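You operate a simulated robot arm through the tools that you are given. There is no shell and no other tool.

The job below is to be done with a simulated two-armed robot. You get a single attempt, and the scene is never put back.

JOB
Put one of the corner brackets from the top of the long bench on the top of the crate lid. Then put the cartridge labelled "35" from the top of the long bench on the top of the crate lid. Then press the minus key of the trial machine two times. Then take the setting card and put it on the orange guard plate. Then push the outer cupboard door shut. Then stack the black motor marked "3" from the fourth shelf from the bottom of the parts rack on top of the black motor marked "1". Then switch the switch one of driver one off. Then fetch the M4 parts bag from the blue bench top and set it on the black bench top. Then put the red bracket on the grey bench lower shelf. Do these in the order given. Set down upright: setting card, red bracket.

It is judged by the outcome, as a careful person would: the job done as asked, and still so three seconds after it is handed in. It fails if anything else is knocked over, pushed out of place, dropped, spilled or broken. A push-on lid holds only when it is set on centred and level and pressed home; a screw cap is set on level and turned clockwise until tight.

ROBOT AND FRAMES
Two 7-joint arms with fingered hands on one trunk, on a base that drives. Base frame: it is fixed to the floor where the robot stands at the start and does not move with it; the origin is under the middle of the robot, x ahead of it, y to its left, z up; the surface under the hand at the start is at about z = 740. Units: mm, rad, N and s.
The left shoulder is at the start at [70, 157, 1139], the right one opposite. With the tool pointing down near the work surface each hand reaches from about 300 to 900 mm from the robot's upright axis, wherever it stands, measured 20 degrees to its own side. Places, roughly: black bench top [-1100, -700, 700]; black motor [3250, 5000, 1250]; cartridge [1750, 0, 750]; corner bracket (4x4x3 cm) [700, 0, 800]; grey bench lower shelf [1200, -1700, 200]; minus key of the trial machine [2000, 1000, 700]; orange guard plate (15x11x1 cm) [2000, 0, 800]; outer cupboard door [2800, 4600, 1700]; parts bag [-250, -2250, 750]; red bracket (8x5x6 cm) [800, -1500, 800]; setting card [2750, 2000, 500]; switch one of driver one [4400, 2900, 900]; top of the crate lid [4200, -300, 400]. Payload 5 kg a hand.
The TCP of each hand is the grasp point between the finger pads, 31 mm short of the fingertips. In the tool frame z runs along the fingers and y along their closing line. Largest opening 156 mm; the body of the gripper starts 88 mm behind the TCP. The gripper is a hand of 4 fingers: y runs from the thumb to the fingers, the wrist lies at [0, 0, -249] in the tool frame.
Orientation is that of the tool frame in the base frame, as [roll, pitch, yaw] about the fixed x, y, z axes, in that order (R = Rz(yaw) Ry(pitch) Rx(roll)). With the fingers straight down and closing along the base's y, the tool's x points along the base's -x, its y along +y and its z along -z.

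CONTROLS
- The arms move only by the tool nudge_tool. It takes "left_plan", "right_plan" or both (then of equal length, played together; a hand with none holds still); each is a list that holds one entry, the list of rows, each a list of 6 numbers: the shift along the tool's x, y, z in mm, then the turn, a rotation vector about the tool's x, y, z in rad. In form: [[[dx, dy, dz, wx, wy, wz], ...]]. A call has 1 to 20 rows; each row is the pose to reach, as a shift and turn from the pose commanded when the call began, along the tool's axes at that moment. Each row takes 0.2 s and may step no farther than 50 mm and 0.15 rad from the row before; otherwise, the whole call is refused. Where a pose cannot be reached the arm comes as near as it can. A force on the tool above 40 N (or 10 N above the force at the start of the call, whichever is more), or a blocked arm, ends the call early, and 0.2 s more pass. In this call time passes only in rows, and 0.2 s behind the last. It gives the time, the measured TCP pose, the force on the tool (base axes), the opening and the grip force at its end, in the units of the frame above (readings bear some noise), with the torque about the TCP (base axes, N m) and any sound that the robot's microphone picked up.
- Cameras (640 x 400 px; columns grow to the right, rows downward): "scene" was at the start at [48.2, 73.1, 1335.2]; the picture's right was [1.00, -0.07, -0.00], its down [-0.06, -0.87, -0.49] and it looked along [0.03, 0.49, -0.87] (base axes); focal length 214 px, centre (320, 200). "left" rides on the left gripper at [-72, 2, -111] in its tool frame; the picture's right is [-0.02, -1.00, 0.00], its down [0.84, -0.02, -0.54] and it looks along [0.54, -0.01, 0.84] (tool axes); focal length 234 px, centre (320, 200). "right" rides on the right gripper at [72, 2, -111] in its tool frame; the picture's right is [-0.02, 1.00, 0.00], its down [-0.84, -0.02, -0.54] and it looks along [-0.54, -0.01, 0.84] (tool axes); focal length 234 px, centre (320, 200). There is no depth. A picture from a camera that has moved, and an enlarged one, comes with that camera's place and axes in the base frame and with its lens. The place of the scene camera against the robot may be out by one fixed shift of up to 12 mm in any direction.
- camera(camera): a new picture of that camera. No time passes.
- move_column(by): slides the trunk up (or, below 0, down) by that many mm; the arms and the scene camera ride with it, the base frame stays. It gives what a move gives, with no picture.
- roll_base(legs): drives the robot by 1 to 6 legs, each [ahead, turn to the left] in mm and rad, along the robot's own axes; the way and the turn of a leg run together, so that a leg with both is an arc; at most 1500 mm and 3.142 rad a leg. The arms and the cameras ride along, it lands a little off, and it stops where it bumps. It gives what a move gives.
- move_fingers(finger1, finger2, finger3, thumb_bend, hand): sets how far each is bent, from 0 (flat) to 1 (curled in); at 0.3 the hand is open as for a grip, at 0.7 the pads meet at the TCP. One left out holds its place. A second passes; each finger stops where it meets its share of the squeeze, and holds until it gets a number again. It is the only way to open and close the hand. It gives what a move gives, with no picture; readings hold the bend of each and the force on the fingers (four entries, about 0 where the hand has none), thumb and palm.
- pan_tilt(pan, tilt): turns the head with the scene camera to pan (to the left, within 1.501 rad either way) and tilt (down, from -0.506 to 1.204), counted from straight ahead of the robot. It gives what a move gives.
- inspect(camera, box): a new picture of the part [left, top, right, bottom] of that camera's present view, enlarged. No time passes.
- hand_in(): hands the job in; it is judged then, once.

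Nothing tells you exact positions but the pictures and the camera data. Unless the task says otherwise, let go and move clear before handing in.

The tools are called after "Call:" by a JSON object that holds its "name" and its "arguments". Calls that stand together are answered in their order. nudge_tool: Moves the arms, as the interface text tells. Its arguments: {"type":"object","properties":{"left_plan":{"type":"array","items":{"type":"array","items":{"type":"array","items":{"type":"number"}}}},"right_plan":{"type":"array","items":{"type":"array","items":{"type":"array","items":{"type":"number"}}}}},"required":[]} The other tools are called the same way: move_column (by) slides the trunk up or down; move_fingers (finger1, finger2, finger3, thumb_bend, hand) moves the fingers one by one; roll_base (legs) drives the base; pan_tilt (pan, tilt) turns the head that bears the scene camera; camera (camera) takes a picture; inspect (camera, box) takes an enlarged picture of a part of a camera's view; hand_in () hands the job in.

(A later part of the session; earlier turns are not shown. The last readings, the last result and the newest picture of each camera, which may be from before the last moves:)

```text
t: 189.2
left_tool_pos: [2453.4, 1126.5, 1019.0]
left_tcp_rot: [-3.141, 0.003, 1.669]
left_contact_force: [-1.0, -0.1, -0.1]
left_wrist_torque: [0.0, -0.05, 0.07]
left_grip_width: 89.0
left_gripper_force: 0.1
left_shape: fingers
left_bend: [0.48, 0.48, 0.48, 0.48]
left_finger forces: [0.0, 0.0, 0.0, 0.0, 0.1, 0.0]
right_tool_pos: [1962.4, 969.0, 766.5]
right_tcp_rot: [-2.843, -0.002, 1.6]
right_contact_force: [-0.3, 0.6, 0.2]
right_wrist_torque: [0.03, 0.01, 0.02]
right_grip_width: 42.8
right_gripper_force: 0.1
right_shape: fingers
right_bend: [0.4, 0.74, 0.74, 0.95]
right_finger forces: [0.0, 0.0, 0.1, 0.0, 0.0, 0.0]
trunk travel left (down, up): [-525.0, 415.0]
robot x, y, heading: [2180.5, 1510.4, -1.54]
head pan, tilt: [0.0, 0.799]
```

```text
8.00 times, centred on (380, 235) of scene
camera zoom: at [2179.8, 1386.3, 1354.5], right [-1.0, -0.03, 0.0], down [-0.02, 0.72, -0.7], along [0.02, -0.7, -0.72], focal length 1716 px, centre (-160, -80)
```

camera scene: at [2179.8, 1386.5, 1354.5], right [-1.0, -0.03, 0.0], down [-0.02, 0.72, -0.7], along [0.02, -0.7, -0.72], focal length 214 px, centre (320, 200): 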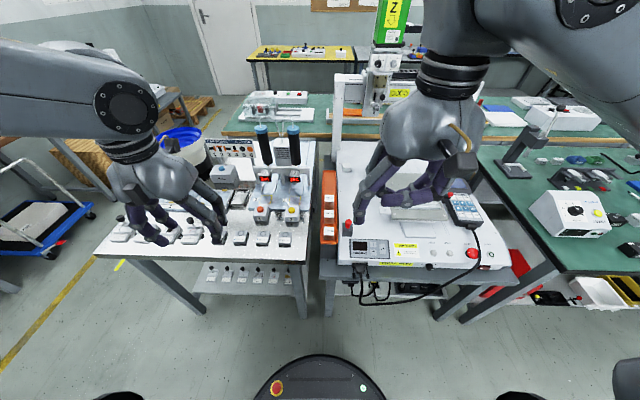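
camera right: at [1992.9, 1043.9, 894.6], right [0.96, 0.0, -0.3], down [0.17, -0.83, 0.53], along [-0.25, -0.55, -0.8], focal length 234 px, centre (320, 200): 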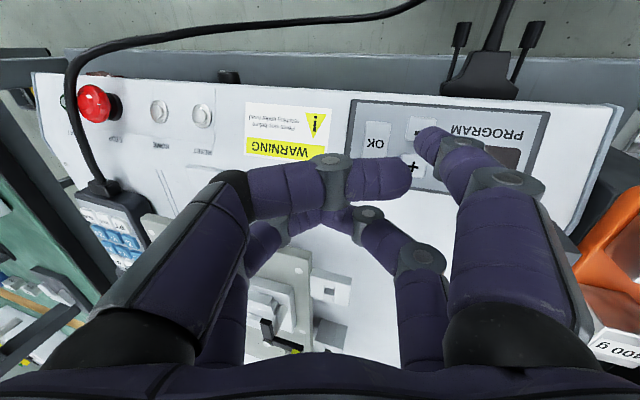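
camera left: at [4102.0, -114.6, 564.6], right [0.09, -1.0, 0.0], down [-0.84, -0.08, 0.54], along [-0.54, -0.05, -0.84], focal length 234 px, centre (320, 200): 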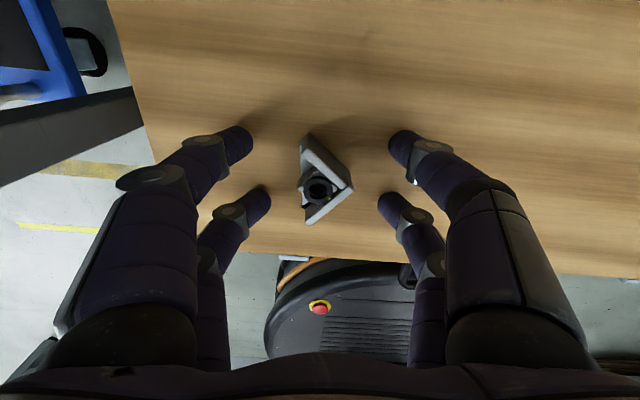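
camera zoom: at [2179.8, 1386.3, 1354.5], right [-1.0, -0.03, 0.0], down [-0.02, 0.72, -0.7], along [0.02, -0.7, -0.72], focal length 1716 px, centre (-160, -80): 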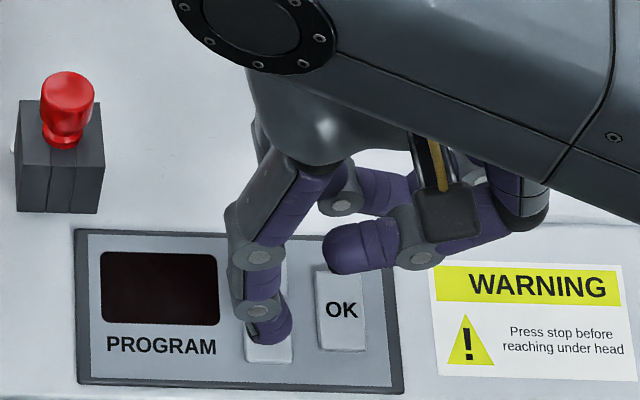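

Call:
{"name": "nudge_tool", "arguments": {"right_plan": [[[0, 0.6, 1.9, 0, 0, 0], [0, 1.2, 3.8, 0, 0, 0]]]}}

Call:
{"name": "nudge_tool", "arguments": {"right_plan": [[[0, 0.6, 1.9, 0, 0, 0]]]}}

Call:
{"name": "nudge_tool", "arguments": {"right_plan": [[[0, 0.6, 1.9, 0, 0, 0]]]}}

Call:
{"name": "inspect", "arguments": {"camera": "scene", "box": [340, 210, 420, 260]}}

```text
t: 189.8
left_tool_pos: [2453.6, 1126.7, 1019.9]
left_tcp_rot: [-3.141, 0.004, 1.669]
left_contact_force: [0.6, -0.5, 0.0]
left_wrist_torque: [0.02, -0.03, 0.0]
left_grip_width: 89.0
left_gripper_force: 0.0
left_shape: fingers
left_bend: [0.48, 0.48, 0.48, 0.48]
left_finger forces: [0.0, 0.1, 0.0, 0.0, 0.0, 0.0]
right_tool_pos: [1962.2, 969.9, 763.7]
right_tcp_rot: [-2.841, 0.0, 1.598]
right_contact_force: [0.3, 0.8, 0.5]
right_wrist_torque: [-0.02, 0.0, 0.0]
right_grip_width: 42.5
right_gripper_force: 0.0
right_shape: fingers
right_bend: [0.4, 0.74, 0.74, 0.95]
right_finger forces: [0.1, 0.0, 0.0, 0.0, 0.0, 0.0]
trunk travel left (down, up): [-525.0, 415.0]
robot x, y, heading: [2183.7, 1511.1, -1.538]
head pan, tilt: [0.0, 0.799]
```

```text
t: 190.2
left_tool_pos: [2453.2, 1125.3, 1019.9]
left_tcp_rot: [3.141, 0.004, 1.67]
left_contact_force: [-1.1, 0.1, 0.1]
left_wrist_torque: [0.01, -0.02, -0.01]
left_grip_width: 88.7
left_gripper_force: 0.0
left_shape: fingers
left_bend: [0.48, 0.48, 0.48, 0.48]
left_finger forces: [0.0, 0.0, 0.0, 0.0, 0.0, 0.0]
right_tool_pos: [1962.2, 970.7, 761.0]
right_tcp_rot: [-2.841, 0.0, 1.599]
right_contact_force: [0.3, 0.0, -0.1]
right_wrist_torque: [0.03, -0.02, 0.0]
right_grip_width: 42.8
right_gripper_force: 0.1
right_shape: fingers
right_bend: [0.4, 0.74, 0.74, 0.95]
right_finger forces: [0.0, 0.0, 0.0, 0.0, 0.0, 0.0]
trunk travel left (down, up): [-525.0, 415.0]
robot x, y, heading: [2181.9, 1509.0, -1.539]
head pan, tilt: [0.0, 0.799]
```

```text
t: 190.6
left_tool_pos: [2452.8, 1127.5, 1019.9]
left_tcp_rot: [-3.142, 0.006, 1.668]
left_contact_force: [0.3, -0.5, -0.9]
left_wrist_torque: [-0.01, 0.01, 0.01]
left_grip_width: 88.9
left_gripper_force: 0.1
left_shape: fingers
left_bend: [0.48, 0.48, 0.48, 0.48]
left_finger forces: [0.0, 0.1, 0.0, 0.0, 0.1, 0.0]
right_tool_pos: [1962.5, 970.4, 760.1]
right_tcp_rot: [-2.842, 0.001, 1.598]
right_contact_force: [0.8, -0.2, 0.7]
right_wrist_torque: [0.03, 0.04, 0.04]
right_grip_width: 42.8
right_gripper_force: 0.1
right_shape: fingers
right_bend: [0.4, 0.74, 0.74, 0.95]
right_finger forces: [0.0, 0.0, 0.1, 0.0, 0.0, 0.0]
trunk travel left (down, up): [-525.0, 415.0]
robot x, y, heading: [2184.7, 1510.5, -1.544]
head pan, tilt: [0.0, 0.799]
```

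```text
8.00 times, centred on (380, 235) of scene
camera zoom: at [2179.7, 1386.4, 1354.5], right [-1.0, -0.03, 0.0], down [-0.02, 0.72, -0.7], along [0.02, -0.7, -0.72], focal length 1716 px, centre (-160, -80)
```

zoom: 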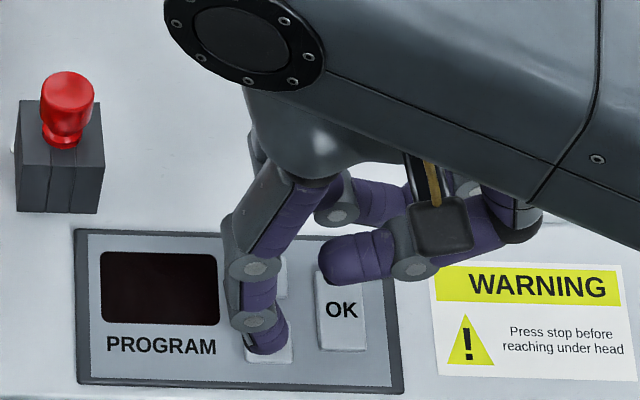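

Call:
{"name": "nudge_tool", "arguments": {"right_plan": [[[-1, 0.6, 1.9, 0, 0, 0]]]}}

Call:
{"name": "inspect", "arguments": {"camera": "right", "box": [360, 80, 520, 180]}}

Call:
{"name": "nudge_tool", "arguments": {"right_plan": [[[0, 0.6, 1.9, 0, 0, 0]]]}}

```text
t: 191.0
left_tool_pos: [2453.7, 1125.4, 1020.1]
left_tcp_rot: [-3.141, 0.004, 1.668]
left_contact_force: [-0.3, 0.2, -0.1]
left_wrist_torque: [0.02, 0.01, 0.0]
left_grip_width: 88.8
left_gripper_force: 0.2
left_shape: fingers
left_bend: [0.48, 0.48, 0.48, 0.48]
left_finger forces: [0.1, 0.0, 0.0, 0.1, 0.0, 0.0]
right_tool_pos: [1963.2, 969.1, 758.1]
right_tcp_rot: [-2.84, -0.001, 1.6]
right_contact_force: [-0.5, 0.7, 0.7]
right_wrist_torque: [-0.01, 0.01, 0.02]
right_grip_width: 42.7
right_gripper_force: 0.0
right_shape: fingers
right_bend: [0.4, 0.74, 0.74, 0.95]
right_finger forces: [0.0, 0.0, 0.0, 0.1, 0.0, 0.0]
trunk travel left (down, up): [-525.0, 415.0]
robot x, y, heading: [2186.9, 1508.5, -1.544]
head pan, tilt: [0.0, 0.799]
```

```text
4.00 times, centred on (440, 130) of right
camera zoom: at [1994.9, 1042.1, 863.7], right [0.96, 0.0, -0.3], down [0.17, -0.83, 0.53], along [-0.24, -0.55, -0.8], focal length 937 px, centre (-160, 480)
```

zoom: 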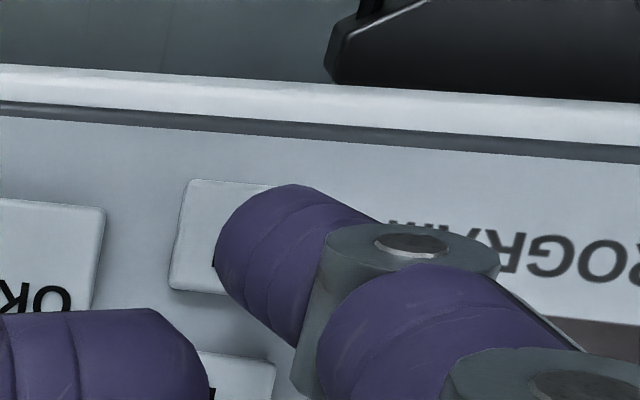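

```text
t: 191.4
left_tool_pos: [2453.8, 1127.0, 1019.0]
left_tcp_rot: [-3.139, 0.004, 1.668]
left_contact_force: [0.1, 0.6, 0.9]
left_wrist_torque: [0.03, 0.01, 0.0]
left_grip_width: 89.1
left_gripper_force: 0.0
left_shape: fingers
left_bend: [0.48, 0.48, 0.48, 0.48]
left_finger forces: [0.1, 0.0, 0.0, 0.1, 0.1, 0.1]
right_tool_pos: [1961.8, 969.4, 755.0]
right_tcp_rot: [-2.841, 0.001, 1.6]
right_contact_force: [-0.3, 0.3, 1.6]
right_wrist_torque: [0.05, -0.09, 0.02]
right_grip_width: 42.6
right_gripper_force: 1.6
right_shape: fingers
right_bend: [0.4, 0.74, 0.74, 0.95]
right_finger forces: [1.8, 0.0, 0.1, 0.0, 0.0, 0.1]
trunk travel left (down, up): [-525.0, 415.0]
robot x, y, heading: [2179.5, 1508.6, -1.539]
head pan, tilt: [0.0, 0.799]
heard: click
```

A click was heard at first contact. I check the display, then release.

Call:
{"name": "inspect", "arguments": {"camera": "scene", "box": [340, 210, 420, 260]}}

Call:
{"name": "nudge_tool", "arguments": {"right_plan": [[[0, -0.9, -2.9, 0, 0, 0], [0, -1.8, -5.7, 0, 0, 0]]]}}

Call:
{"name": "inspect", "arguments": {"camera": "scene", "box": [340, 210, 420, 260]}}

```text
8.00 times, centred on (380, 235) of scene
camera zoom: at [2179.8, 1386.7, 1354.6], right [-1.0, -0.03, 0.0], down [-0.02, 0.72, -0.7], along [0.02, -0.7, -0.72], focal length 1716 px, centre (-160, -80)
```

zoom: 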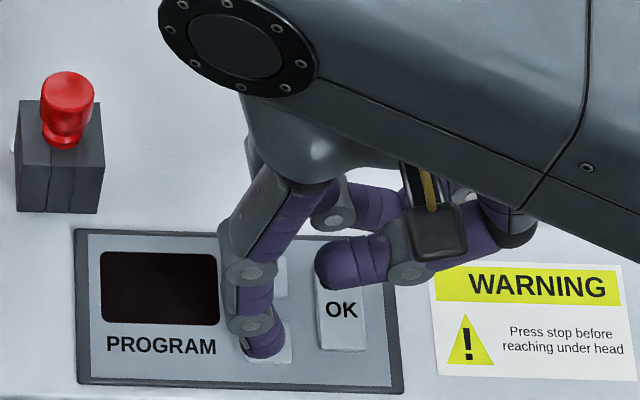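

```text
t: 192.0
left_tool_pos: [2452.3, 1125.3, 1019.3]
left_tcp_rot: [-3.14, 0.002, 1.668]
left_contact_force: [-0.7, -0.1, -0.6]
left_wrist_torque: [0.04, -0.03, -0.01]
left_grip_width: 88.9
left_gripper_force: 0.0
left_shape: fingers
left_bend: [0.48, 0.48, 0.48, 0.48]
left_finger forces: [0.0, 0.0, 0.0, 0.0, 0.0, 0.1]
right_tool_pos: [1963.5, 969.4, 761.7]
right_tcp_rot: [-2.841, 0.0, 1.6]
right_contact_force: [0.2, -0.6, -0.2]
right_wrist_torque: [0.0, 0.02, 0.02]
right_grip_width: 42.7
right_gripper_force: 0.0
right_shape: fingers
right_bend: [0.4, 0.74, 0.74, 0.95]
right_finger forces: [0.0, 0.0, 0.1, 0.1, 0.1, 0.1]
trunk travel left (down, up): [-525.0, 415.0]
robot x, y, heading: [2180.3, 1513.4, -1.542]
head pan, tilt: [0.0, 0.799]
```

```text
8.00 times, centred on (380, 235) of scene
camera zoom: at [2179.8, 1386.5, 1354.5], right [-1.0, -0.03, 0.0], down [-0.02, 0.72, -0.7], along [0.02, -0.7, -0.72], focal length 1716 px, centre (-160, -80)
```

zoom: 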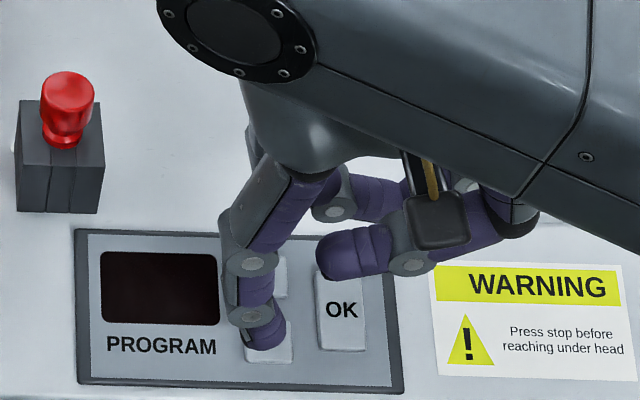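

Released. I press a second time to the same depth.

Call:
{"name": "nudge_tool", "arguments": {"right_plan": [[[0, 0.9, 2.9, 0, 0, 0], [0, 1.8, 5.7, 0, 0, 0]]]}}

```text
t: 192.6
left_tool_pos: [2453.3, 1126.5, 1020.4]
left_tcp_rot: [-3.139, 0.004, 1.671]
left_contact_force: [0.5, 0.3, -0.2]
left_wrist_torque: [0.02, 0.0, 0.02]
left_grip_width: 89.1
left_gripper_force: 0.0
left_shape: fingers
left_bend: [0.48, 0.48, 0.48, 0.48]
left_finger forces: [0.1, 0.0, 0.1, 0.0, 0.0, 0.1]
right_tool_pos: [1963.8, 969.1, 755.9]
right_tcp_rot: [-2.841, 0.0, 1.601]
right_contact_force: [0.2, 0.4, 2.0]
right_wrist_torque: [0.04, -0.12, 0.05]
right_grip_width: 42.5
right_gripper_force: 1.5
right_shape: fingers
right_bend: [0.4, 0.74, 0.74, 0.95]
right_finger forces: [2.2, 0.0, 0.1, 0.0, 0.0, 0.1]
trunk travel left (down, up): [-525.0, 415.0]
robot x, y, heading: [2181.1, 1508.2, -1.541]
head pan, tilt: [0.0, 0.799]
heard: click
```

Second click heard. I lift away from the key, level the hand and draw back, then look for the setting card near the small cart.

Call:
{"name": "nudge_tool", "arguments": {"right_plan": [[[0, -14, -45, 0, 0, 0], [0, -28, -92, 0, 0, 0], [0, -42, -138, 0, 0, 0], [10, -50, -185, -0.05, 0, 0], [35, -48, -225, -0.1, 0, 0], [65, -40, -262, -0.15, 0, 0], [95, -30, -297, -0.2, 0, 0], [128, -18, -330, -0.25, 0, 0], [158, -5, -357, -0.3, 0, 0]]]}}

Call:
{"name": "move_fingers", "arguments": {"hand": "right", "finger1": 0.3, "finger2": 0.3, "finger3": 0.3, "thumb_bend": 0.3}}

Call:
{"name": "roll_base", "arguments": {"legs": [[0, 2.3]]}}

Call:
{"name": "move_column", "arguments": {"by": 250}}

Call:
{"name": "pan_tilt", "arguments": {"pan": 0.0, "tilt": 0.7}}

Call:
{"name": "camera", "arguments": {"camera": "scene"}}

```text
t: 194.6
left_tool_pos: [2453.6, 1126.8, 1019.2]
left_tcp_rot: [-3.141, 0.004, 1.669]
left_contact_force: [0.4, 0.4, 0.8]
left_wrist_torque: [0.0, 0.0, -0.01]
left_grip_width: 89.1
left_gripper_force: 0.1
left_shape: fingers
left_bend: [0.48, 0.48, 0.48, 0.48]
left_finger forces: [0.0, 0.0, 0.0, 0.0, 0.0, 0.1]
right_tool_pos: [2059.0, 1129.1, 1097.4]
right_tcp_rot: [3.141, 0.0, 1.599]
right_contact_force: [0.0, 1.1, 0.8]
right_wrist_torque: [0.01, 0.02, 0.01]
right_grip_width: 42.8
right_gripper_force: 0.0
right_shape: fingers
right_bend: [0.4, 0.74, 0.74, 0.95]
right_finger forces: [0.0, 0.0, 0.1, 0.0, 0.0, 0.1]
trunk travel left (down, up): [-525.0, 415.0]
robot x, y, heading: [2185.3, 1509.7, -1.543]
head pan, tilt: [0.0, 0.799]
```

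```text
t: 195.6
left_tool_pos: [2452.9, 1125.9, 1020.6]
left_tcp_rot: [-3.139, 0.004, 1.668]
left_contact_force: [0.0, -0.3, 0.5]
left_wrist_torque: [0.0, -0.01, 0.03]
left_grip_width: 89.0
left_gripper_force: 0.1
left_shape: fingers
left_bend: [0.48, 0.48, 0.48, 0.48]
left_finger forces: [0.0, 0.0, 0.0, 0.0, 0.0, 0.0]
right_tool_pos: [2059.9, 1129.5, 1095.8]
right_tcp_rot: [-3.141, -0.001, 1.601]
right_contact_force: [0.0, 0.2, -0.2]
right_wrist_torque: [-0.02, 0.01, -0.04]
right_grip_width: 159.6
right_gripper_force: 0.1
right_shape: fingers
right_bend: [0.3, 0.3, 0.3, 0.3]
right_finger forces: [0.0, 0.1, 0.0, 0.0, 0.0, 0.1]
trunk travel left (down, up): [-525.0, 415.0]
robot x, y, heading: [2180.6, 1513.3, -1.543]
head pan, tilt: [0.0, 0.799]
```

```text
t: 201.6
left_tool_pos: [2250.2, 1975.1, 1019.5]
left_tcp_rot: [-3.14, 0.004, -2.229]
left_contact_force: [0.0, 0.4, 0.5]
left_wrist_torque: [0.03, -0.02, -0.01]
left_grip_width: 89.1
left_gripper_force: 0.0
left_shape: fingers
left_bend: [0.48, 0.48, 0.48, 0.48]
left_finger forces: [0.0, 0.0, 0.0, 0.1, 0.0, 0.1]
right_tool_pos: [2534.4, 1702.3, 1095.4]
right_tcp_rot: [-3.141, 0.0, -2.297]
right_contact_force: [-0.1, 0.0, 0.0]
right_wrist_torque: [0.0, 0.02, 0.04]
right_grip_width: 159.7
right_gripper_force: 0.0
right_shape: fingers
right_bend: [0.3, 0.3, 0.3, 0.3]
right_finger forces: [0.0, 0.0, 0.1, 0.0, 0.0, 0.0]
trunk travel left (down, up): [-525.0, 415.0]
robot x, y, heading: [2181.1, 1506.8, 0.846]
head pan, tilt: [0.0, 0.799]
```

```text
t: 204.2
left_tool_pos: [2251.3, 1974.5, 1269.3]
left_tcp_rot: [-3.14, 0.004, -2.23]
left_contact_force: [0.7, -0.2, 0.3]
left_wrist_torque: [-0.01, 0.01, 0.0]
left_grip_width: 88.9
left_gripper_force: 0.1
left_shape: fingers
left_bend: [0.48, 0.48, 0.48, 0.48]
left_finger forces: [0.0, 0.0, 0.1, 0.0, 0.1, 0.0]
right_tool_pos: [2534.1, 1702.4, 1346.2]
right_tcp_rot: [3.141, 0.001, -2.298]
right_contact_force: [-0.5, 0.4, -0.7]
right_wrist_torque: [-0.01, 0.04, -0.02]
right_grip_width: 159.7
right_gripper_force: 0.0
right_shape: fingers
right_bend: [0.3, 0.3, 0.3, 0.3]
right_finger forces: [0.0, 0.1, 0.0, 0.0, 0.1, 0.0]
trunk travel left (down, up): [-775.0, 165.0]
robot x, y, heading: [2182.6, 1509.3, 0.843]
head pan, tilt: [0.0, 0.799]
```

```text
t: 204.9
left_tool_pos: [2250.4, 1974.6, 1269.5]
left_tcp_rot: [3.141, 0.002, -2.232]
left_contact_force: [-0.3, 0.2, -0.1]
left_wrist_torque: [0.05, 0.0, 0.0]
left_grip_width: 88.8
left_gripper_force: 0.0
left_shape: fingers
left_bend: [0.48, 0.48, 0.48, 0.48]
left_finger forces: [0.0, 0.0, 0.0, 0.1, 0.0, 0.0]
right_tool_pos: [2534.2, 1703.0, 1345.2]
right_tcp_rot: [-3.141, 0.001, -2.299]
right_contact_force: [0.5, -0.8, -0.2]
right_wrist_torque: [-0.04, -0.01, -0.01]
right_grip_width: 159.7
right_gripper_force: 0.0
right_shape: fingers
right_bend: [0.3, 0.3, 0.3, 0.3]
right_finger forces: [0.1, 0.1, 0.1, 0.0, 0.0, 0.0]
trunk travel left (down, up): [-775.0, 165.0]
robot x, y, heading: [2185.4, 1507.5, 0.842]
head pan, tilt: [0.0, 0.7]
```

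```text
taken
camera scene: at [2265.9, 1618.1, 1612.7], right [0.75, -0.67, 0.0], down [-0.43, -0.48, -0.76], along [0.51, 0.57, -0.64], focal length 214 px, centre (320, 200)
```

scene: 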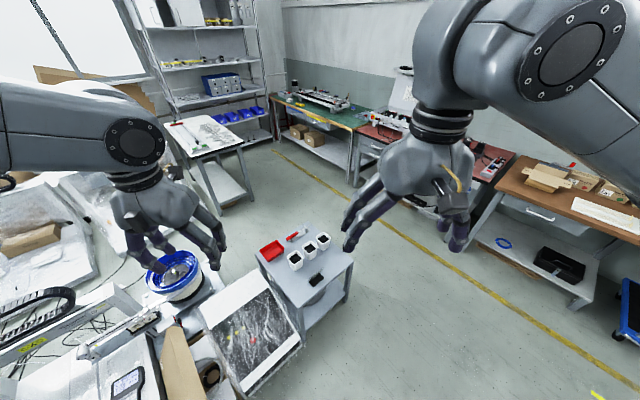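

Call:
{"name": "inspect", "arguments": {"camera": "scene", "box": [240, 215, 368, 295]}}

Call:
{"name": "inspect", "arguments": {"camera": "scene", "box": [60, 240, 320, 400]}}

Call:
{"name": "inspect", "arguments": {"camera": "scene", "box": [150, 100, 270, 180]}}

Call:
{"name": "inspect", "arguments": {"camera": "scene", "box": [90, 0, 290, 125]}}

```text
5.00 times, centred on (304, 255) of scene
camera zoom: at [2265.9, 1618.1, 1612.7], right [0.75, -0.67, 0.0], down [-0.43, -0.48, -0.76], along [0.51, 0.57, -0.64], focal length 1072 px, centre (400, -75)
```

zoom: 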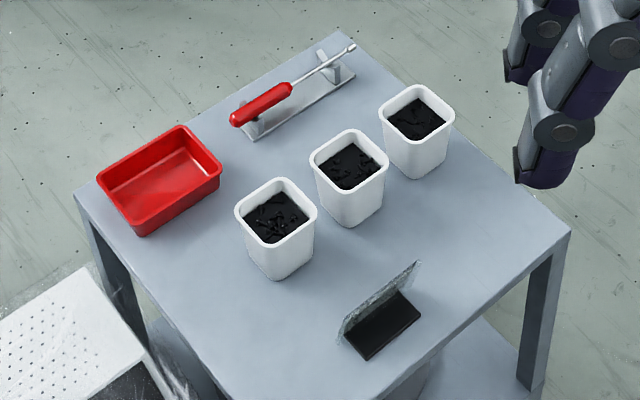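

```text
2.46 times, centred on (190, 320) of scene
camera zoom: at [2265.9, 1618.1, 1612.7], right [0.75, -0.67, 0.0], down [-0.43, -0.48, -0.76], along [0.51, 0.57, -0.64], focal length 528 px, centre (640, -95)
```

zoom: 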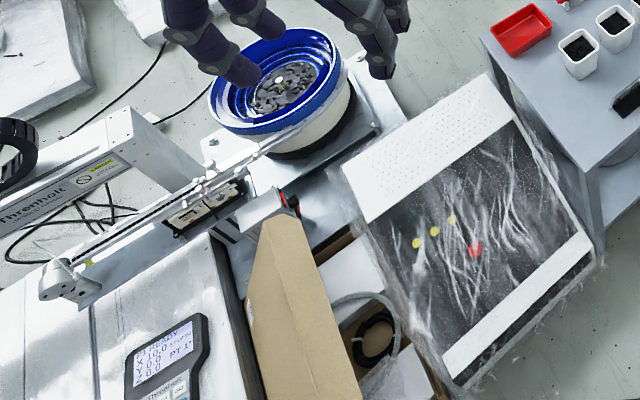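

```text
5.00 times, centred on (210, 140) of scene
camera zoom: at [2265.9, 1618.1, 1612.7], right [0.75, -0.67, 0.0], down [-0.43, -0.48, -0.76], along [0.51, 0.57, -0.64], focal length 1072 px, centre (870, 500)
```

zoom: 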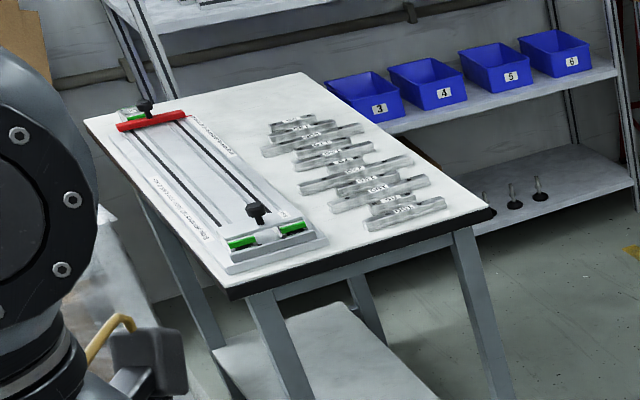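

```text
3.20 times, centred on (190, 62) of scene
camera zoom: at [2265.9, 1618.1, 1612.7], right [0.75, -0.67, 0.0], down [-0.43, -0.48, -0.76], along [0.51, 0.57, -0.64], focal length 686 px, centre (736, 640)
```

zoom: 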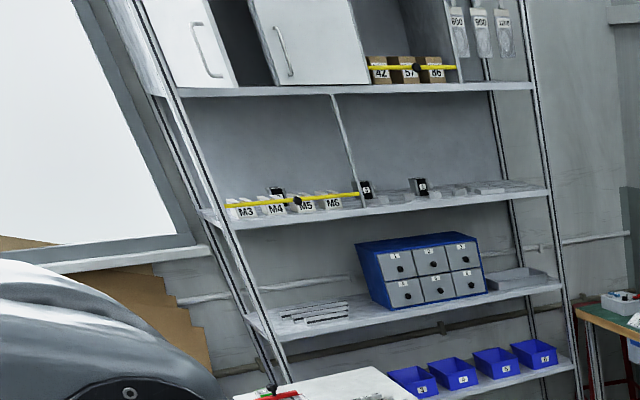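

The setting card stands in a black foot on the small cart near (2660, 2080). I drive in front of the cart to see it closely.

Call:
{"name": "roll_base", "arguments": {"legs": [[0, -0.93], [650, 0], [0, 1.655]]}}

Call:
{"name": "move_column", "arguments": {"by": -250}}

Call:
{"name": "pan_tilt", "arguments": {"pan": 0.2, "tilt": 0.8}}

Call:
{"name": "camera", "arguments": {"camera": "scene"}}

Call:
{"name": "camera", "arguments": {"camera": "left"}}

```text
t: 214.8
left_tool_pos: [2576.2, 1849.9, 1271.4]
left_tcp_rot: [3.141, 0.004, -1.544]
left_contact_force: [0.3, 0.0, 0.3]
left_wrist_torque: [-0.01, 0.01, 0.04]
left_grip_width: 88.8
left_gripper_force: 0.1
left_shape: fingers
left_bend: [0.48, 0.48, 0.48, 0.48]
left_finger forces: [0.0, 0.1, 0.0, 0.1, 0.1, 0.0]
right_tool_pos: [2969.8, 1819.8, 1346.0]
right_tcp_rot: [3.141, 0.001, -1.612]
right_contact_force: [-0.4, 0.6, 0.9]
right_wrist_torque: [-0.03, -0.02, 0.01]
right_grip_width: 159.4
right_gripper_force: 0.1
right_shape: fingers
right_bend: [0.3, 0.3, 0.3, 0.3]
right_finger forces: [0.1, 0.0, 0.1, 0.0, 0.0, 0.0]
trunk travel left (down, up): [-775.0, 165.0]
robot x, y, heading: [2814.6, 1451.9, 1.531]
head pan, tilt: [0.0, 0.7]
```

```text
t: 217.4
left_tool_pos: [2576.2, 1849.3, 1020.3]
left_tcp_rot: [3.141, 0.005, -1.543]
left_contact_force: [0.5, -0.1, 0.3]
left_wrist_torque: [-0.01, -0.06, -0.03]
left_grip_width: 89.0
left_gripper_force: 0.1
left_shape: fingers
left_bend: [0.48, 0.48, 0.48, 0.48]
left_finger forces: [0.1, 0.0, 0.0, 0.0, 0.1, 0.1]
right_tool_pos: [2967.5, 1819.7, 1096.1]
right_tcp_rot: [-3.139, 0.001, -1.613]
right_contact_force: [-0.6, -0.2, 0.3]
right_wrist_torque: [-0.02, 0.0, 0.02]
right_grip_width: 159.3
right_gripper_force: 0.0
right_shape: fingers
right_bend: [0.3, 0.3, 0.3, 0.3]
right_finger forces: [0.0, 0.0, 0.0, 0.2, 0.0, 0.1]
trunk travel left (down, up): [-525.0, 415.0]
robot x, y, heading: [2817.4, 1449.9, 1.533]
head pan, tilt: [0.0, 0.7]
```

```text
t: 218.1
left_tool_pos: [2576.7, 1851.4, 1020.3]
left_tcp_rot: [-3.14, 0.003, -1.542]
left_contact_force: [-0.8, 0.1, -0.9]
left_wrist_torque: [-0.01, 0.0, 0.04]
left_grip_width: 88.9
left_gripper_force: 0.1
left_shape: fingers
left_bend: [0.48, 0.48, 0.48, 0.48]
left_finger forces: [0.1, 0.0, 0.1, 0.0, 0.1, 0.0]
right_tool_pos: [2969.1, 1818.5, 1095.8]
right_tcp_rot: [3.141, 0.001, -1.613]
right_contact_force: [-0.7, 0.3, -0.9]
right_wrist_torque: [0.02, 0.02, 0.03]
right_grip_width: 159.5
right_gripper_force: 0.1
right_shape: fingers
right_bend: [0.3, 0.3, 0.3, 0.3]
right_finger forces: [0.0, 0.0, 0.0, 0.0, 0.0, 0.0]
trunk travel left (down, up): [-525.0, 415.0]
robot x, y, heading: [2815.2, 1447.7, 1.529]
head pan, tilt: [0.201, 0.799]
```

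```text
taken
camera scene: at [2801.2, 1585.1, 1354.6], right [0.99, 0.16, 0.0], down [0.11, -0.71, -0.7], along [-0.11, 0.69, -0.72], focal length 214 px, centre (320, 200)
```

scene: 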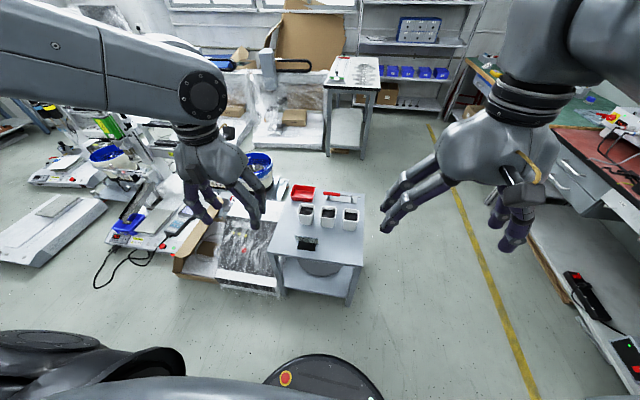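

```text
taken
camera left: at [2571.4, 1921.3, 1132.1], right [1.0, 0.05, 0.0], down [0.04, -0.84, 0.54], along [0.03, -0.54, -0.84], focal length 234 px, centre (320, 200)
```

left: 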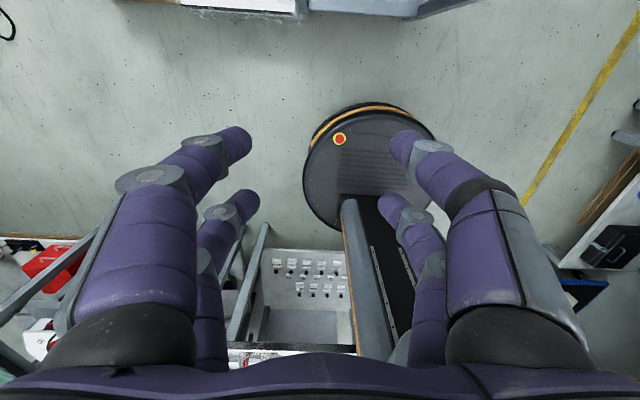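

Call:
{"name": "inspect", "arguments": {"camera": "scene", "box": [256, 175, 384, 275]}}

Call:
{"name": "inspect", "arguments": {"camera": "scene", "box": [284, 224, 332, 260]}}

```text
4.00 times, centred on (320, 225) of scene
camera zoom: at [2801.2, 1585.1, 1354.6], right [0.99, 0.16, 0.0], down [0.11, -0.71, -0.7], along [-0.11, 0.69, -0.72], focal length 858 px, centre (320, 100)
```

zoom: 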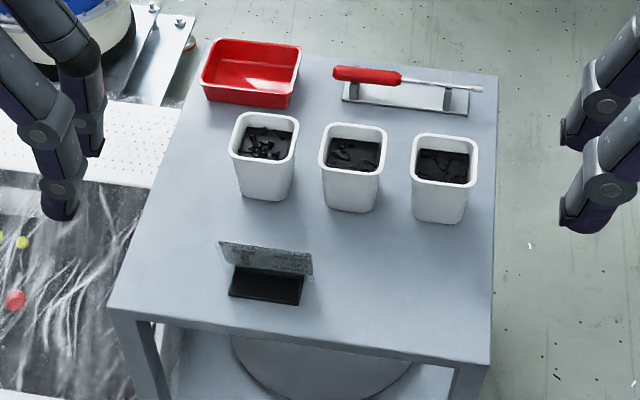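

```text
11.11 times, centred on (308, 242) of scene
camera zoom: at [2801.2, 1585.1, 1354.6], right [0.99, 0.16, 0.0], down [0.11, -0.71, -0.7], along [-0.11, 0.69, -0.72], focal length 2383 px, centre (453, -267)
```

zoom: 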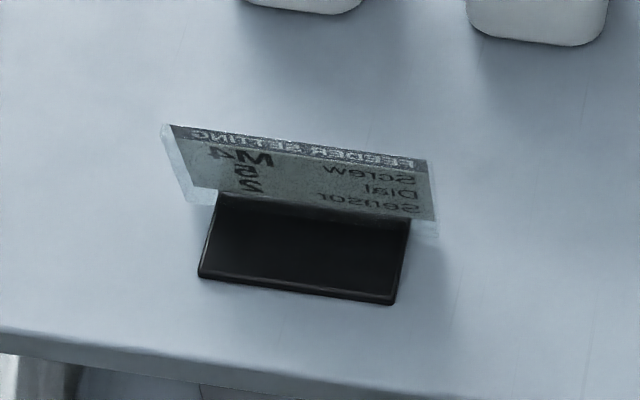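

It is a clear "FEEDER SETTING" card on a black foot, standing along x. I lower the trunk and turn the left hand 90° so it can pinch the card across its faces.

Call:
{"name": "move_column", "arguments": {"by": -180}}

Call:
{"name": "nudge_tool", "arguments": {"left_plan": [[[0, 0, 0, 0, 0, 0.14], [0, 0, 0, 0, 0, 0.28], [0, 0, 0, 0, 0, 0.42], [0, 0, 0, 0, 0, 0.56], [0, 0, 0, 0, 0, 0.7], [0, 0, 0, 0, 0, 0.84], [0, 0, 0, 0, 0, 0.98], [0, 0, 0, 0, 0, 1.12], [0, 0, 0, 0, 0, 1.26], [0, 0, 0, 0, 0, 1.4], [0, 0, 0, 0, 0, 1.54], [0, 0, 0, 0, 0, 1.6]]]}}

Call:
{"name": "camera", "arguments": {"camera": "left"}}

```text
t: 220.1
left_tool_pos: [2574.6, 1849.7, 838.9]
left_tcp_rot: [-3.141, 0.005, -1.542]
left_contact_force: [0.7, 0.0, -0.7]
left_wrist_torque: [0.01, -0.02, 0.02]
left_grip_width: 89.0
left_gripper_force: 0.0
left_shape: fingers
left_bend: [0.48, 0.48, 0.48, 0.48]
left_finger forces: [0.1, 0.0, 0.1, 0.0, 0.0, 0.0]
right_tool_pos: [2968.0, 1819.7, 915.8]
right_tcp_rot: [3.141, 0.001, -1.611]
right_contact_force: [0.2, -0.2, -0.1]
right_wrist_torque: [0.0, 0.02, 0.02]
right_grip_width: 159.5
right_gripper_force: 0.1
right_shape: fingers
right_bend: [0.3, 0.3, 0.3, 0.3]
right_finger forces: [0.0, 0.0, 0.0, 0.0, 0.0, 0.1]
trunk travel left (down, up): [-345.0, 595.0]
robot x, y, heading: [2814.6, 1446.3, 1.533]
head pan, tilt: [0.201, 0.799]
```

```text
t: 222.7
left_tool_pos: [2574.3, 1850.0, 839.9]
left_tcp_rot: [3.138, 0.001, 3.137]
left_contact_force: [0.1, -0.2, -0.1]
left_wrist_torque: [0.01, -0.02, -0.03]
left_grip_width: 88.9
left_gripper_force: 0.0
left_shape: fingers
left_bend: [0.48, 0.48, 0.48, 0.48]
left_finger forces: [0.1, 0.0, 0.0, 0.0, 0.1, 0.1]
right_tool_pos: [2968.2, 1819.7, 916.8]
right_tcp_rot: [3.139, -0.001, -1.612]
right_contact_force: [-0.4, 0.6, 0.0]
right_wrist_torque: [-0.03, 0.01, -0.01]
right_grip_width: 159.4
right_gripper_force: 0.1
right_shape: fingers
right_bend: [0.3, 0.3, 0.3, 0.3]
right_finger forces: [0.0, 0.0, 0.0, 0.1, 0.0, 0.0]
trunk travel left (down, up): [-345.0, 595.0]
robot x, y, heading: [2816.8, 1452.4, 1.532]
head pan, tilt: [0.201, 0.799]
```

```text
taken
camera left: at [2646.7, 1850.9, 951.7], right [0.02, -1.0, 0.0], down [-0.84, -0.02, 0.54], along [-0.54, -0.01, -0.84], focal length 234 px, centre (320, 200)
```

left: 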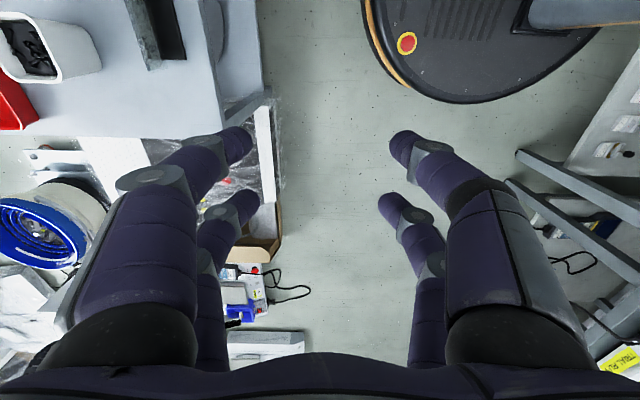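

Call:
{"name": "nudge_tool", "arguments": {"left_plan": [[[-18, 45, 0, 0, 0, 0], [-36, 90, 0, 0, 0, 0], [-54, 135, 0, 0, 0, 0], [-72, 180, 0, 0, 0, 0], [-90, 222, 0, 0, 0, 0]]]}}

Call:
{"name": "camera", "arguments": {"camera": "left"}}

Call:
{"name": "inspect", "arguments": {"camera": "scene", "box": [256, 175, 384, 275]}}

```text
t: 223.9
left_tool_pos: [2666.7, 2074.5, 840.6]
left_tcp_rot: [3.138, 0.001, 3.14]
left_contact_force: [-0.6, 0.5, -0.3]
left_wrist_torque: [-0.02, 0.02, -0.04]
left_grip_width: 88.9
left_gripper_force: 0.0
left_shape: fingers
left_bend: [0.48, 0.48, 0.48, 0.48]
left_finger forces: [0.1, 0.0, 0.0, 0.0, 0.1, 0.1]
right_tool_pos: [2968.8, 1821.7, 914.7]
right_tcp_rot: [-3.141, -0.002, -1.612]
right_contact_force: [0.8, 0.3, -0.5]
right_wrist_torque: [-0.07, 0.05, 0.03]
right_grip_width: 159.4
right_gripper_force: 0.0
right_shape: fingers
right_bend: [0.3, 0.3, 0.3, 0.3]
right_finger forces: [0.0, 0.0, 0.0, 0.1, 0.0, 0.1]
trunk travel left (down, up): [-345.0, 595.0]
robot x, y, heading: [2817.4, 1447.2, 1.526]
head pan, tilt: [0.201, 0.799]
```

```text
taken
camera left: at [2740.5, 2075.3, 952.5], right [0.02, -1.0, 0.0], down [-0.84, -0.02, 0.54], along [-0.54, -0.01, -0.84], focal length 234 px, centre (320, 200)
```

left: 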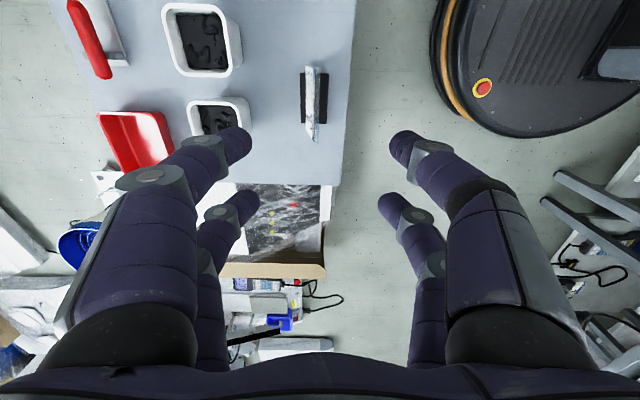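

```text
4.00 times, centred on (320, 225) of scene
camera zoom: at [2802.0, 1586.4, 1174.3], right [0.99, 0.16, 0.0], down [0.11, -0.71, -0.7], along [-0.11, 0.69, -0.72], focal length 858 px, centre (320, 100)
```

zoom: 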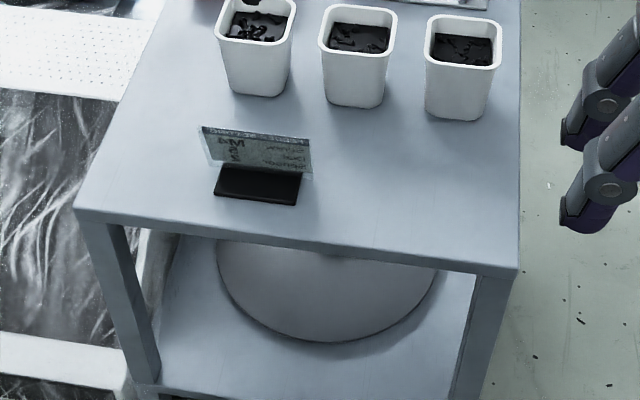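

Call:
{"name": "inspect", "arguments": {"camera": "left", "box": [270, 50, 360, 160]}}

Call:
{"name": "inspect", "arguments": {"camera": "scene", "box": [284, 194, 348, 234]}}

```text
3.64 times, centred on (315, 105) of left
camera zoom: at [2740.5, 2075.3, 952.5], right [0.02, -1.0, 0.0], down [-0.84, -0.02, 0.54], along [-0.54, -0.01, -0.84], focal length 852 px, centre (338, 546)
```

zoom: 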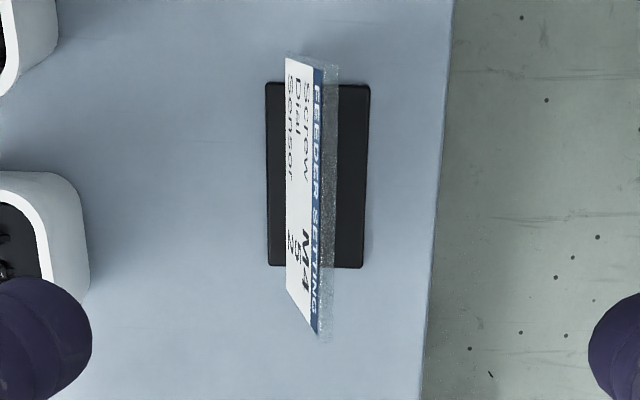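

```text
10.00 times, centred on (316, 214) of scene
camera zoom: at [2802.0, 1586.4, 1174.3], right [0.99, 0.16, 0.0], down [0.11, -0.71, -0.7], along [-0.11, 0.69, -0.72], focal length 2145 px, centre (360, 60)
```

zoom: 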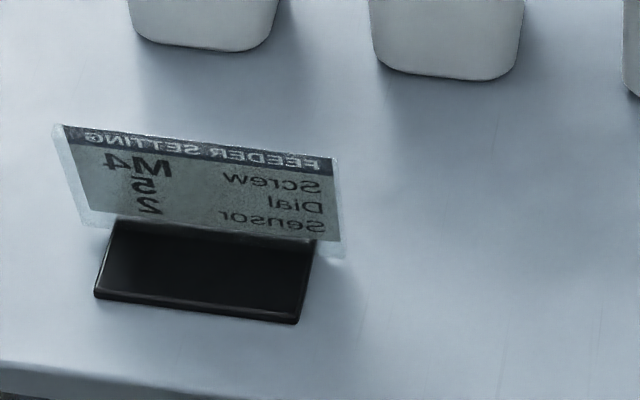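

The card panel leans back about 16°, with its top edge near (2669, 2076, 617). I tilt the hand to match and line up along the panel.

Call:
{"name": "move_fingers", "arguments": {"hand": "left", "finger1": 0.55, "finger2": 0.55, "finger3": 0.55, "thumb_bend": 0.55}}

Call:
{"name": "nudge_tool", "arguments": {"left_plan": [[[-1, -12, 34, -0.1, 0, 0], [-2, -24, 68, -0.2, 0, 0], [-2.3, -34.5, 102, -0.285, 0, 0]]]}}

Call:
{"name": "camera", "arguments": {"camera": "left"}}

Call:
{"name": "inspect", "arguments": {"camera": "scene", "box": [256, 150, 384, 230]}}

```text
t: 224.9
left_tool_pos: [2667.9, 2073.1, 841.7]
left_tcp_rot: [3.138, 0.0, 3.139]
left_contact_force: [0.9, 0.2, -0.2]
left_wrist_torque: [0.01, 0.02, 0.03]
left_grip_width: 61.7
left_gripper_force: 0.0
left_shape: fingers
left_bend: [0.55, 0.55, 0.55, 0.55]
left_finger forces: [0.0, 0.1, 0.0, 0.1, 0.1, 0.0]
right_tool_pos: [2968.0, 1819.8, 916.5]
right_tcp_rot: [3.141, 0.0, -1.613]
right_contact_force: [-0.2, -0.1, -0.1]
right_wrist_torque: [0.02, -0.01, -0.01]
right_grip_width: 159.7
right_gripper_force: 0.0
right_shape: fingers
right_bend: [0.3, 0.3, 0.3, 0.3]
right_finger forces: [0.0, 0.0, 0.0, 0.0, 0.1, 0.0]
trunk travel left (down, up): [-345.0, 595.0]
robot x, y, heading: [2816.1, 1451.7, 1.531]
head pan, tilt: [0.201, 0.799]
```

```text
t: 225.7
left_tool_pos: [2669.1, 2040.3, 739.7]
left_tcp_rot: [2.849, 0.002, 3.14]
left_contact_force: [-0.8, -0.6, -0.2]
left_wrist_torque: [-0.01, 0.01, 0.02]
left_grip_width: 61.3
left_gripper_force: 0.0
left_shape: fingers
left_bend: [0.55, 0.55, 0.55, 0.55]
left_finger forces: [0.0, 0.0, 0.1, 0.0, 0.0, 0.0]
right_tool_pos: [2967.2, 1820.3, 916.8]
right_tcp_rot: [-3.141, 0.0, -1.612]
right_contact_force: [0.2, -0.5, 0.4]
right_wrist_torque: [-0.04, -0.02, 0.0]
right_grip_width: 159.5
right_gripper_force: 0.1
right_shape: fingers
right_bend: [0.3, 0.3, 0.3, 0.3]
right_finger forces: [0.0, 0.0, 0.0, 0.0, 0.0, 0.1]
trunk travel left (down, up): [-345.0, 595.0]
robot x, y, heading: [2818.7, 1446.1, 1.536]
head pan, tilt: [0.201, 0.799]
```

```text
taken
camera left: at [2740.7, 2009.2, 847.9], right [0.02, -0.96, -0.29], down [-0.84, -0.17, 0.51], along [-0.54, 0.23, -0.81], focal length 234 px, centre (320, 200)
```

left: 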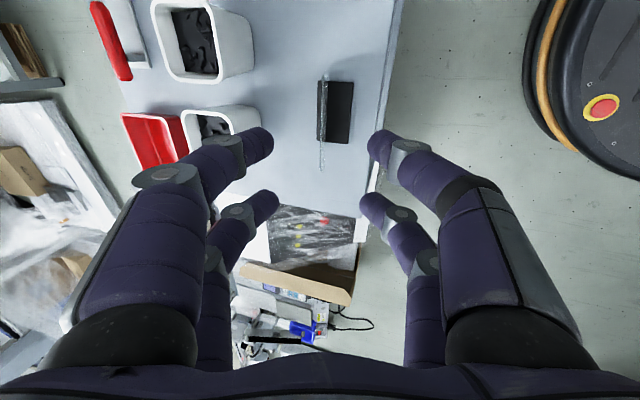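

```text
5.00 times, centred on (320, 190) of scene
camera zoom: at [2800.8, 1585.4, 1174.6], right [0.99, 0.16, 0.0], down [0.11, -0.71, -0.7], along [-0.11, 0.69, -0.72], focal length 1072 px, centre (320, 250)
```

zoom: 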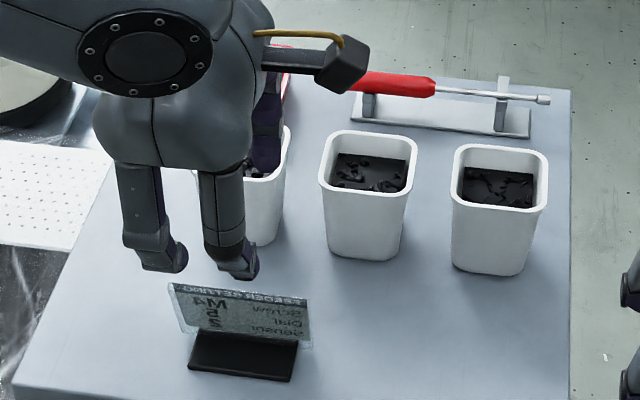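

Call:
{"name": "nudge_tool", "arguments": {"left_plan": [[[0, -1, 40, 0, 0, 0], [0, -1, 80, 0, 0, 0], [0, -1, 110, 0, 0, 0]]]}}

Call:
{"name": "camera", "arguments": {"camera": "left"}}

Call:
{"name": "inspect", "arguments": {"camera": "scene", "box": [256, 170, 352, 240]}}

```text
t: 226.5
left_tool_pos: [2667.2, 2069.2, 630.0]
left_tcp_rot: [2.853, 0.002, 3.139]
left_contact_force: [-0.6, 0.8, 0.0]
left_wrist_torque: [-0.05, -0.01, -0.01]
left_grip_width: 61.5
left_gripper_force: 0.1
left_shape: fingers
left_bend: [0.55, 0.55, 0.55, 0.55]
left_finger forces: [0.1, 0.1, 0.0, 0.0, 0.0, 0.0]
right_tool_pos: [2968.6, 1821.0, 916.2]
right_tcp_rot: [3.141, -0.002, -1.612]
right_contact_force: [0.2, -0.2, 0.0]
right_wrist_torque: [0.03, 0.01, -0.03]
right_grip_width: 159.8
right_gripper_force: 0.0
right_shape: fingers
right_bend: [0.3, 0.3, 0.3, 0.3]
right_finger forces: [0.1, 0.0, 0.0, 0.1, 0.0, 0.0]
trunk travel left (down, up): [-345.0, 595.0]
robot x, y, heading: [2817.4, 1446.5, 1.536]
head pan, tilt: [0.201, 0.799]
```

```text
taken
camera left: at [2738.2, 2039.0, 738.2], right [0.02, -0.96, -0.28], down [-0.84, -0.17, 0.52], along [-0.54, 0.23, -0.81], focal length 234 px, centre (320, 200)
```

left: 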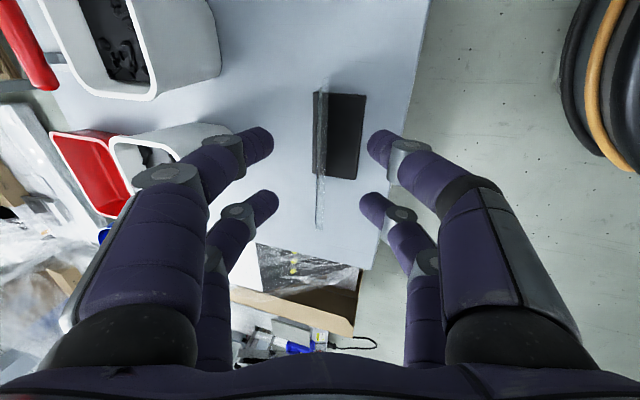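

```text
5.71 times, centred on (304, 205) of scene
camera zoom: at [2800.8, 1586.1, 1174.4], right [0.99, 0.16, 0.0], down [0.11, -0.71, -0.7], along [-0.11, 0.69, -0.72], focal length 1226 px, centre (411, 171)
```

zoom: 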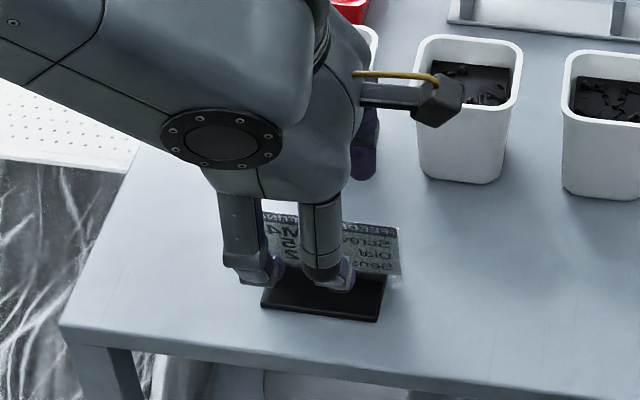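

Call:
{"name": "nudge_tool", "arguments": {"left_plan": [[[-2, 0.5, 15, 0, 0, 0], [-3, 0.5, 30, 0, 0, 0], [-3, 0.5, 38, 0, 0, 0]]]}}

Call:
{"name": "camera", "arguments": {"camera": "left"}}

Call:
{"name": "inspect", "arguments": {"camera": "scene", "box": [256, 170, 352, 240]}}

```text
t: 227.3
left_tool_pos: [2670.8, 2080.0, 595.0]
left_tcp_rot: [2.852, 0.001, 3.139]
left_contact_force: [0.6, -0.6, -0.5]
left_wrist_torque: [-0.02, -0.02, -0.03]
left_grip_width: 61.0
left_gripper_force: 0.0
left_shape: fingers
left_bend: [0.55, 0.55, 0.55, 0.55]
left_finger forces: [0.0, 0.0, 0.0, 0.1, 0.0, 0.0]
right_tool_pos: [2967.6, 1819.3, 916.1]
right_tcp_rot: [-3.139, 0.0, -1.613]
right_contact_force: [0.1, 0.6, 0.3]
right_wrist_torque: [0.02, -0.03, 0.02]
right_grip_width: 159.4
right_gripper_force: 0.2
right_shape: fingers
right_bend: [0.3, 0.3, 0.3, 0.3]
right_finger forces: [0.0, 0.0, 0.0, 0.1, 0.1, 0.1]
trunk travel left (down, up): [-345.0, 595.0]
robot x, y, heading: [2821.3, 1446.9, 1.531]
head pan, tilt: [0.201, 0.799]
```

```text
taken
camera left: at [2742.1, 2049.2, 703.4], right [0.02, -0.96, -0.28], down [-0.84, -0.17, 0.52], along [-0.54, 0.23, -0.81], focal length 234 px, centre (320, 200)
```

left: 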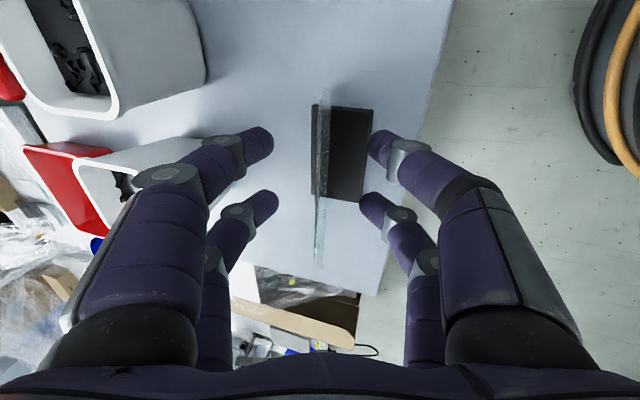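

```text
5.71 times, centred on (304, 205) of scene
camera zoom: at [2801.0, 1585.4, 1174.5], right [0.99, 0.16, 0.0], down [0.11, -0.71, -0.7], along [-0.11, 0.69, -0.72], focal length 1226 px, centre (411, 171)
```

zoom: 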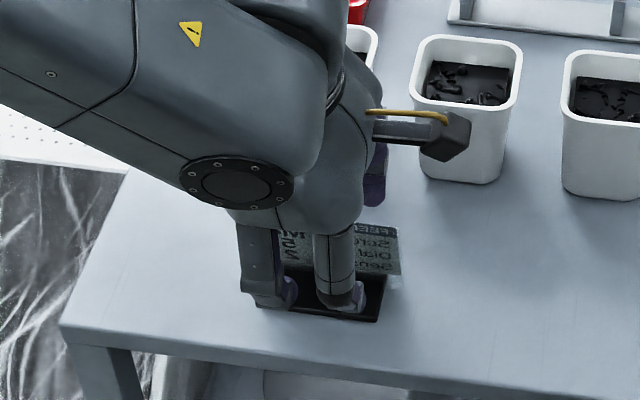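

Call:
{"name": "move_fingers", "arguments": {"hand": "left", "finger1": 0.66, "finger2": 0.66, "finger3": 0.66, "thumb_bend": 0.66}}

Call:
{"name": "camera", "arguments": {"camera": "left"}}

```text
t: 228.3
left_tool_pos: [2671.5, 2078.6, 596.4]
left_tcp_rot: [2.851, 0.001, 3.139]
left_contact_force: [-0.6, 0.3, 0.0]
left_wrist_torque: [-0.01, -0.01, -0.02]
left_grip_width: 19.3
left_gripper_force: 0.1
left_shape: fingers
left_bend: [0.66, 0.66, 0.66, 0.66]
left_finger forces: [0.0, 0.0, 0.0, 0.0, 0.0, 0.1]
right_tool_pos: [2968.9, 1819.1, 916.4]
right_tcp_rot: [3.141, 0.002, -1.613]
right_contact_force: [-1.6, 0.1, 1.2]
right_wrist_torque: [-0.02, 0.0, -0.02]
right_grip_width: 159.8
right_gripper_force: 0.1
right_shape: fingers
right_bend: [0.3, 0.3, 0.3, 0.3]
right_finger forces: [0.0, 0.0, 0.2, 0.0, 0.1, 0.0]
trunk travel left (down, up): [-345.0, 595.0]
robot x, y, heading: [2820.5, 1453.9, 1.531]
head pan, tilt: [0.201, 0.799]
```

```text
taken
camera left: at [2742.2, 2049.0, 703.9], right [0.02, -0.96, -0.28], down [-0.84, -0.17, 0.52], along [-0.54, 0.23, -0.81], focal length 234 px, centre (320, 200)
```

left: 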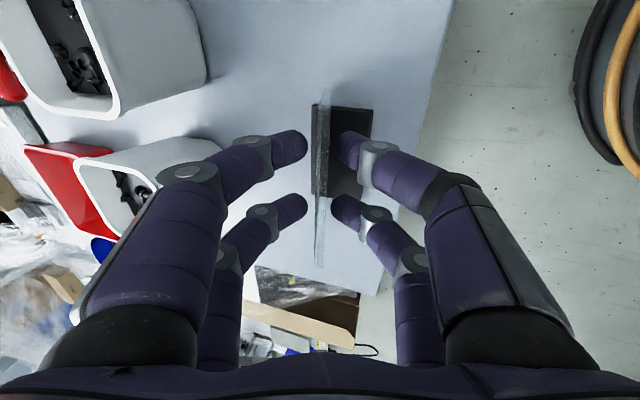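

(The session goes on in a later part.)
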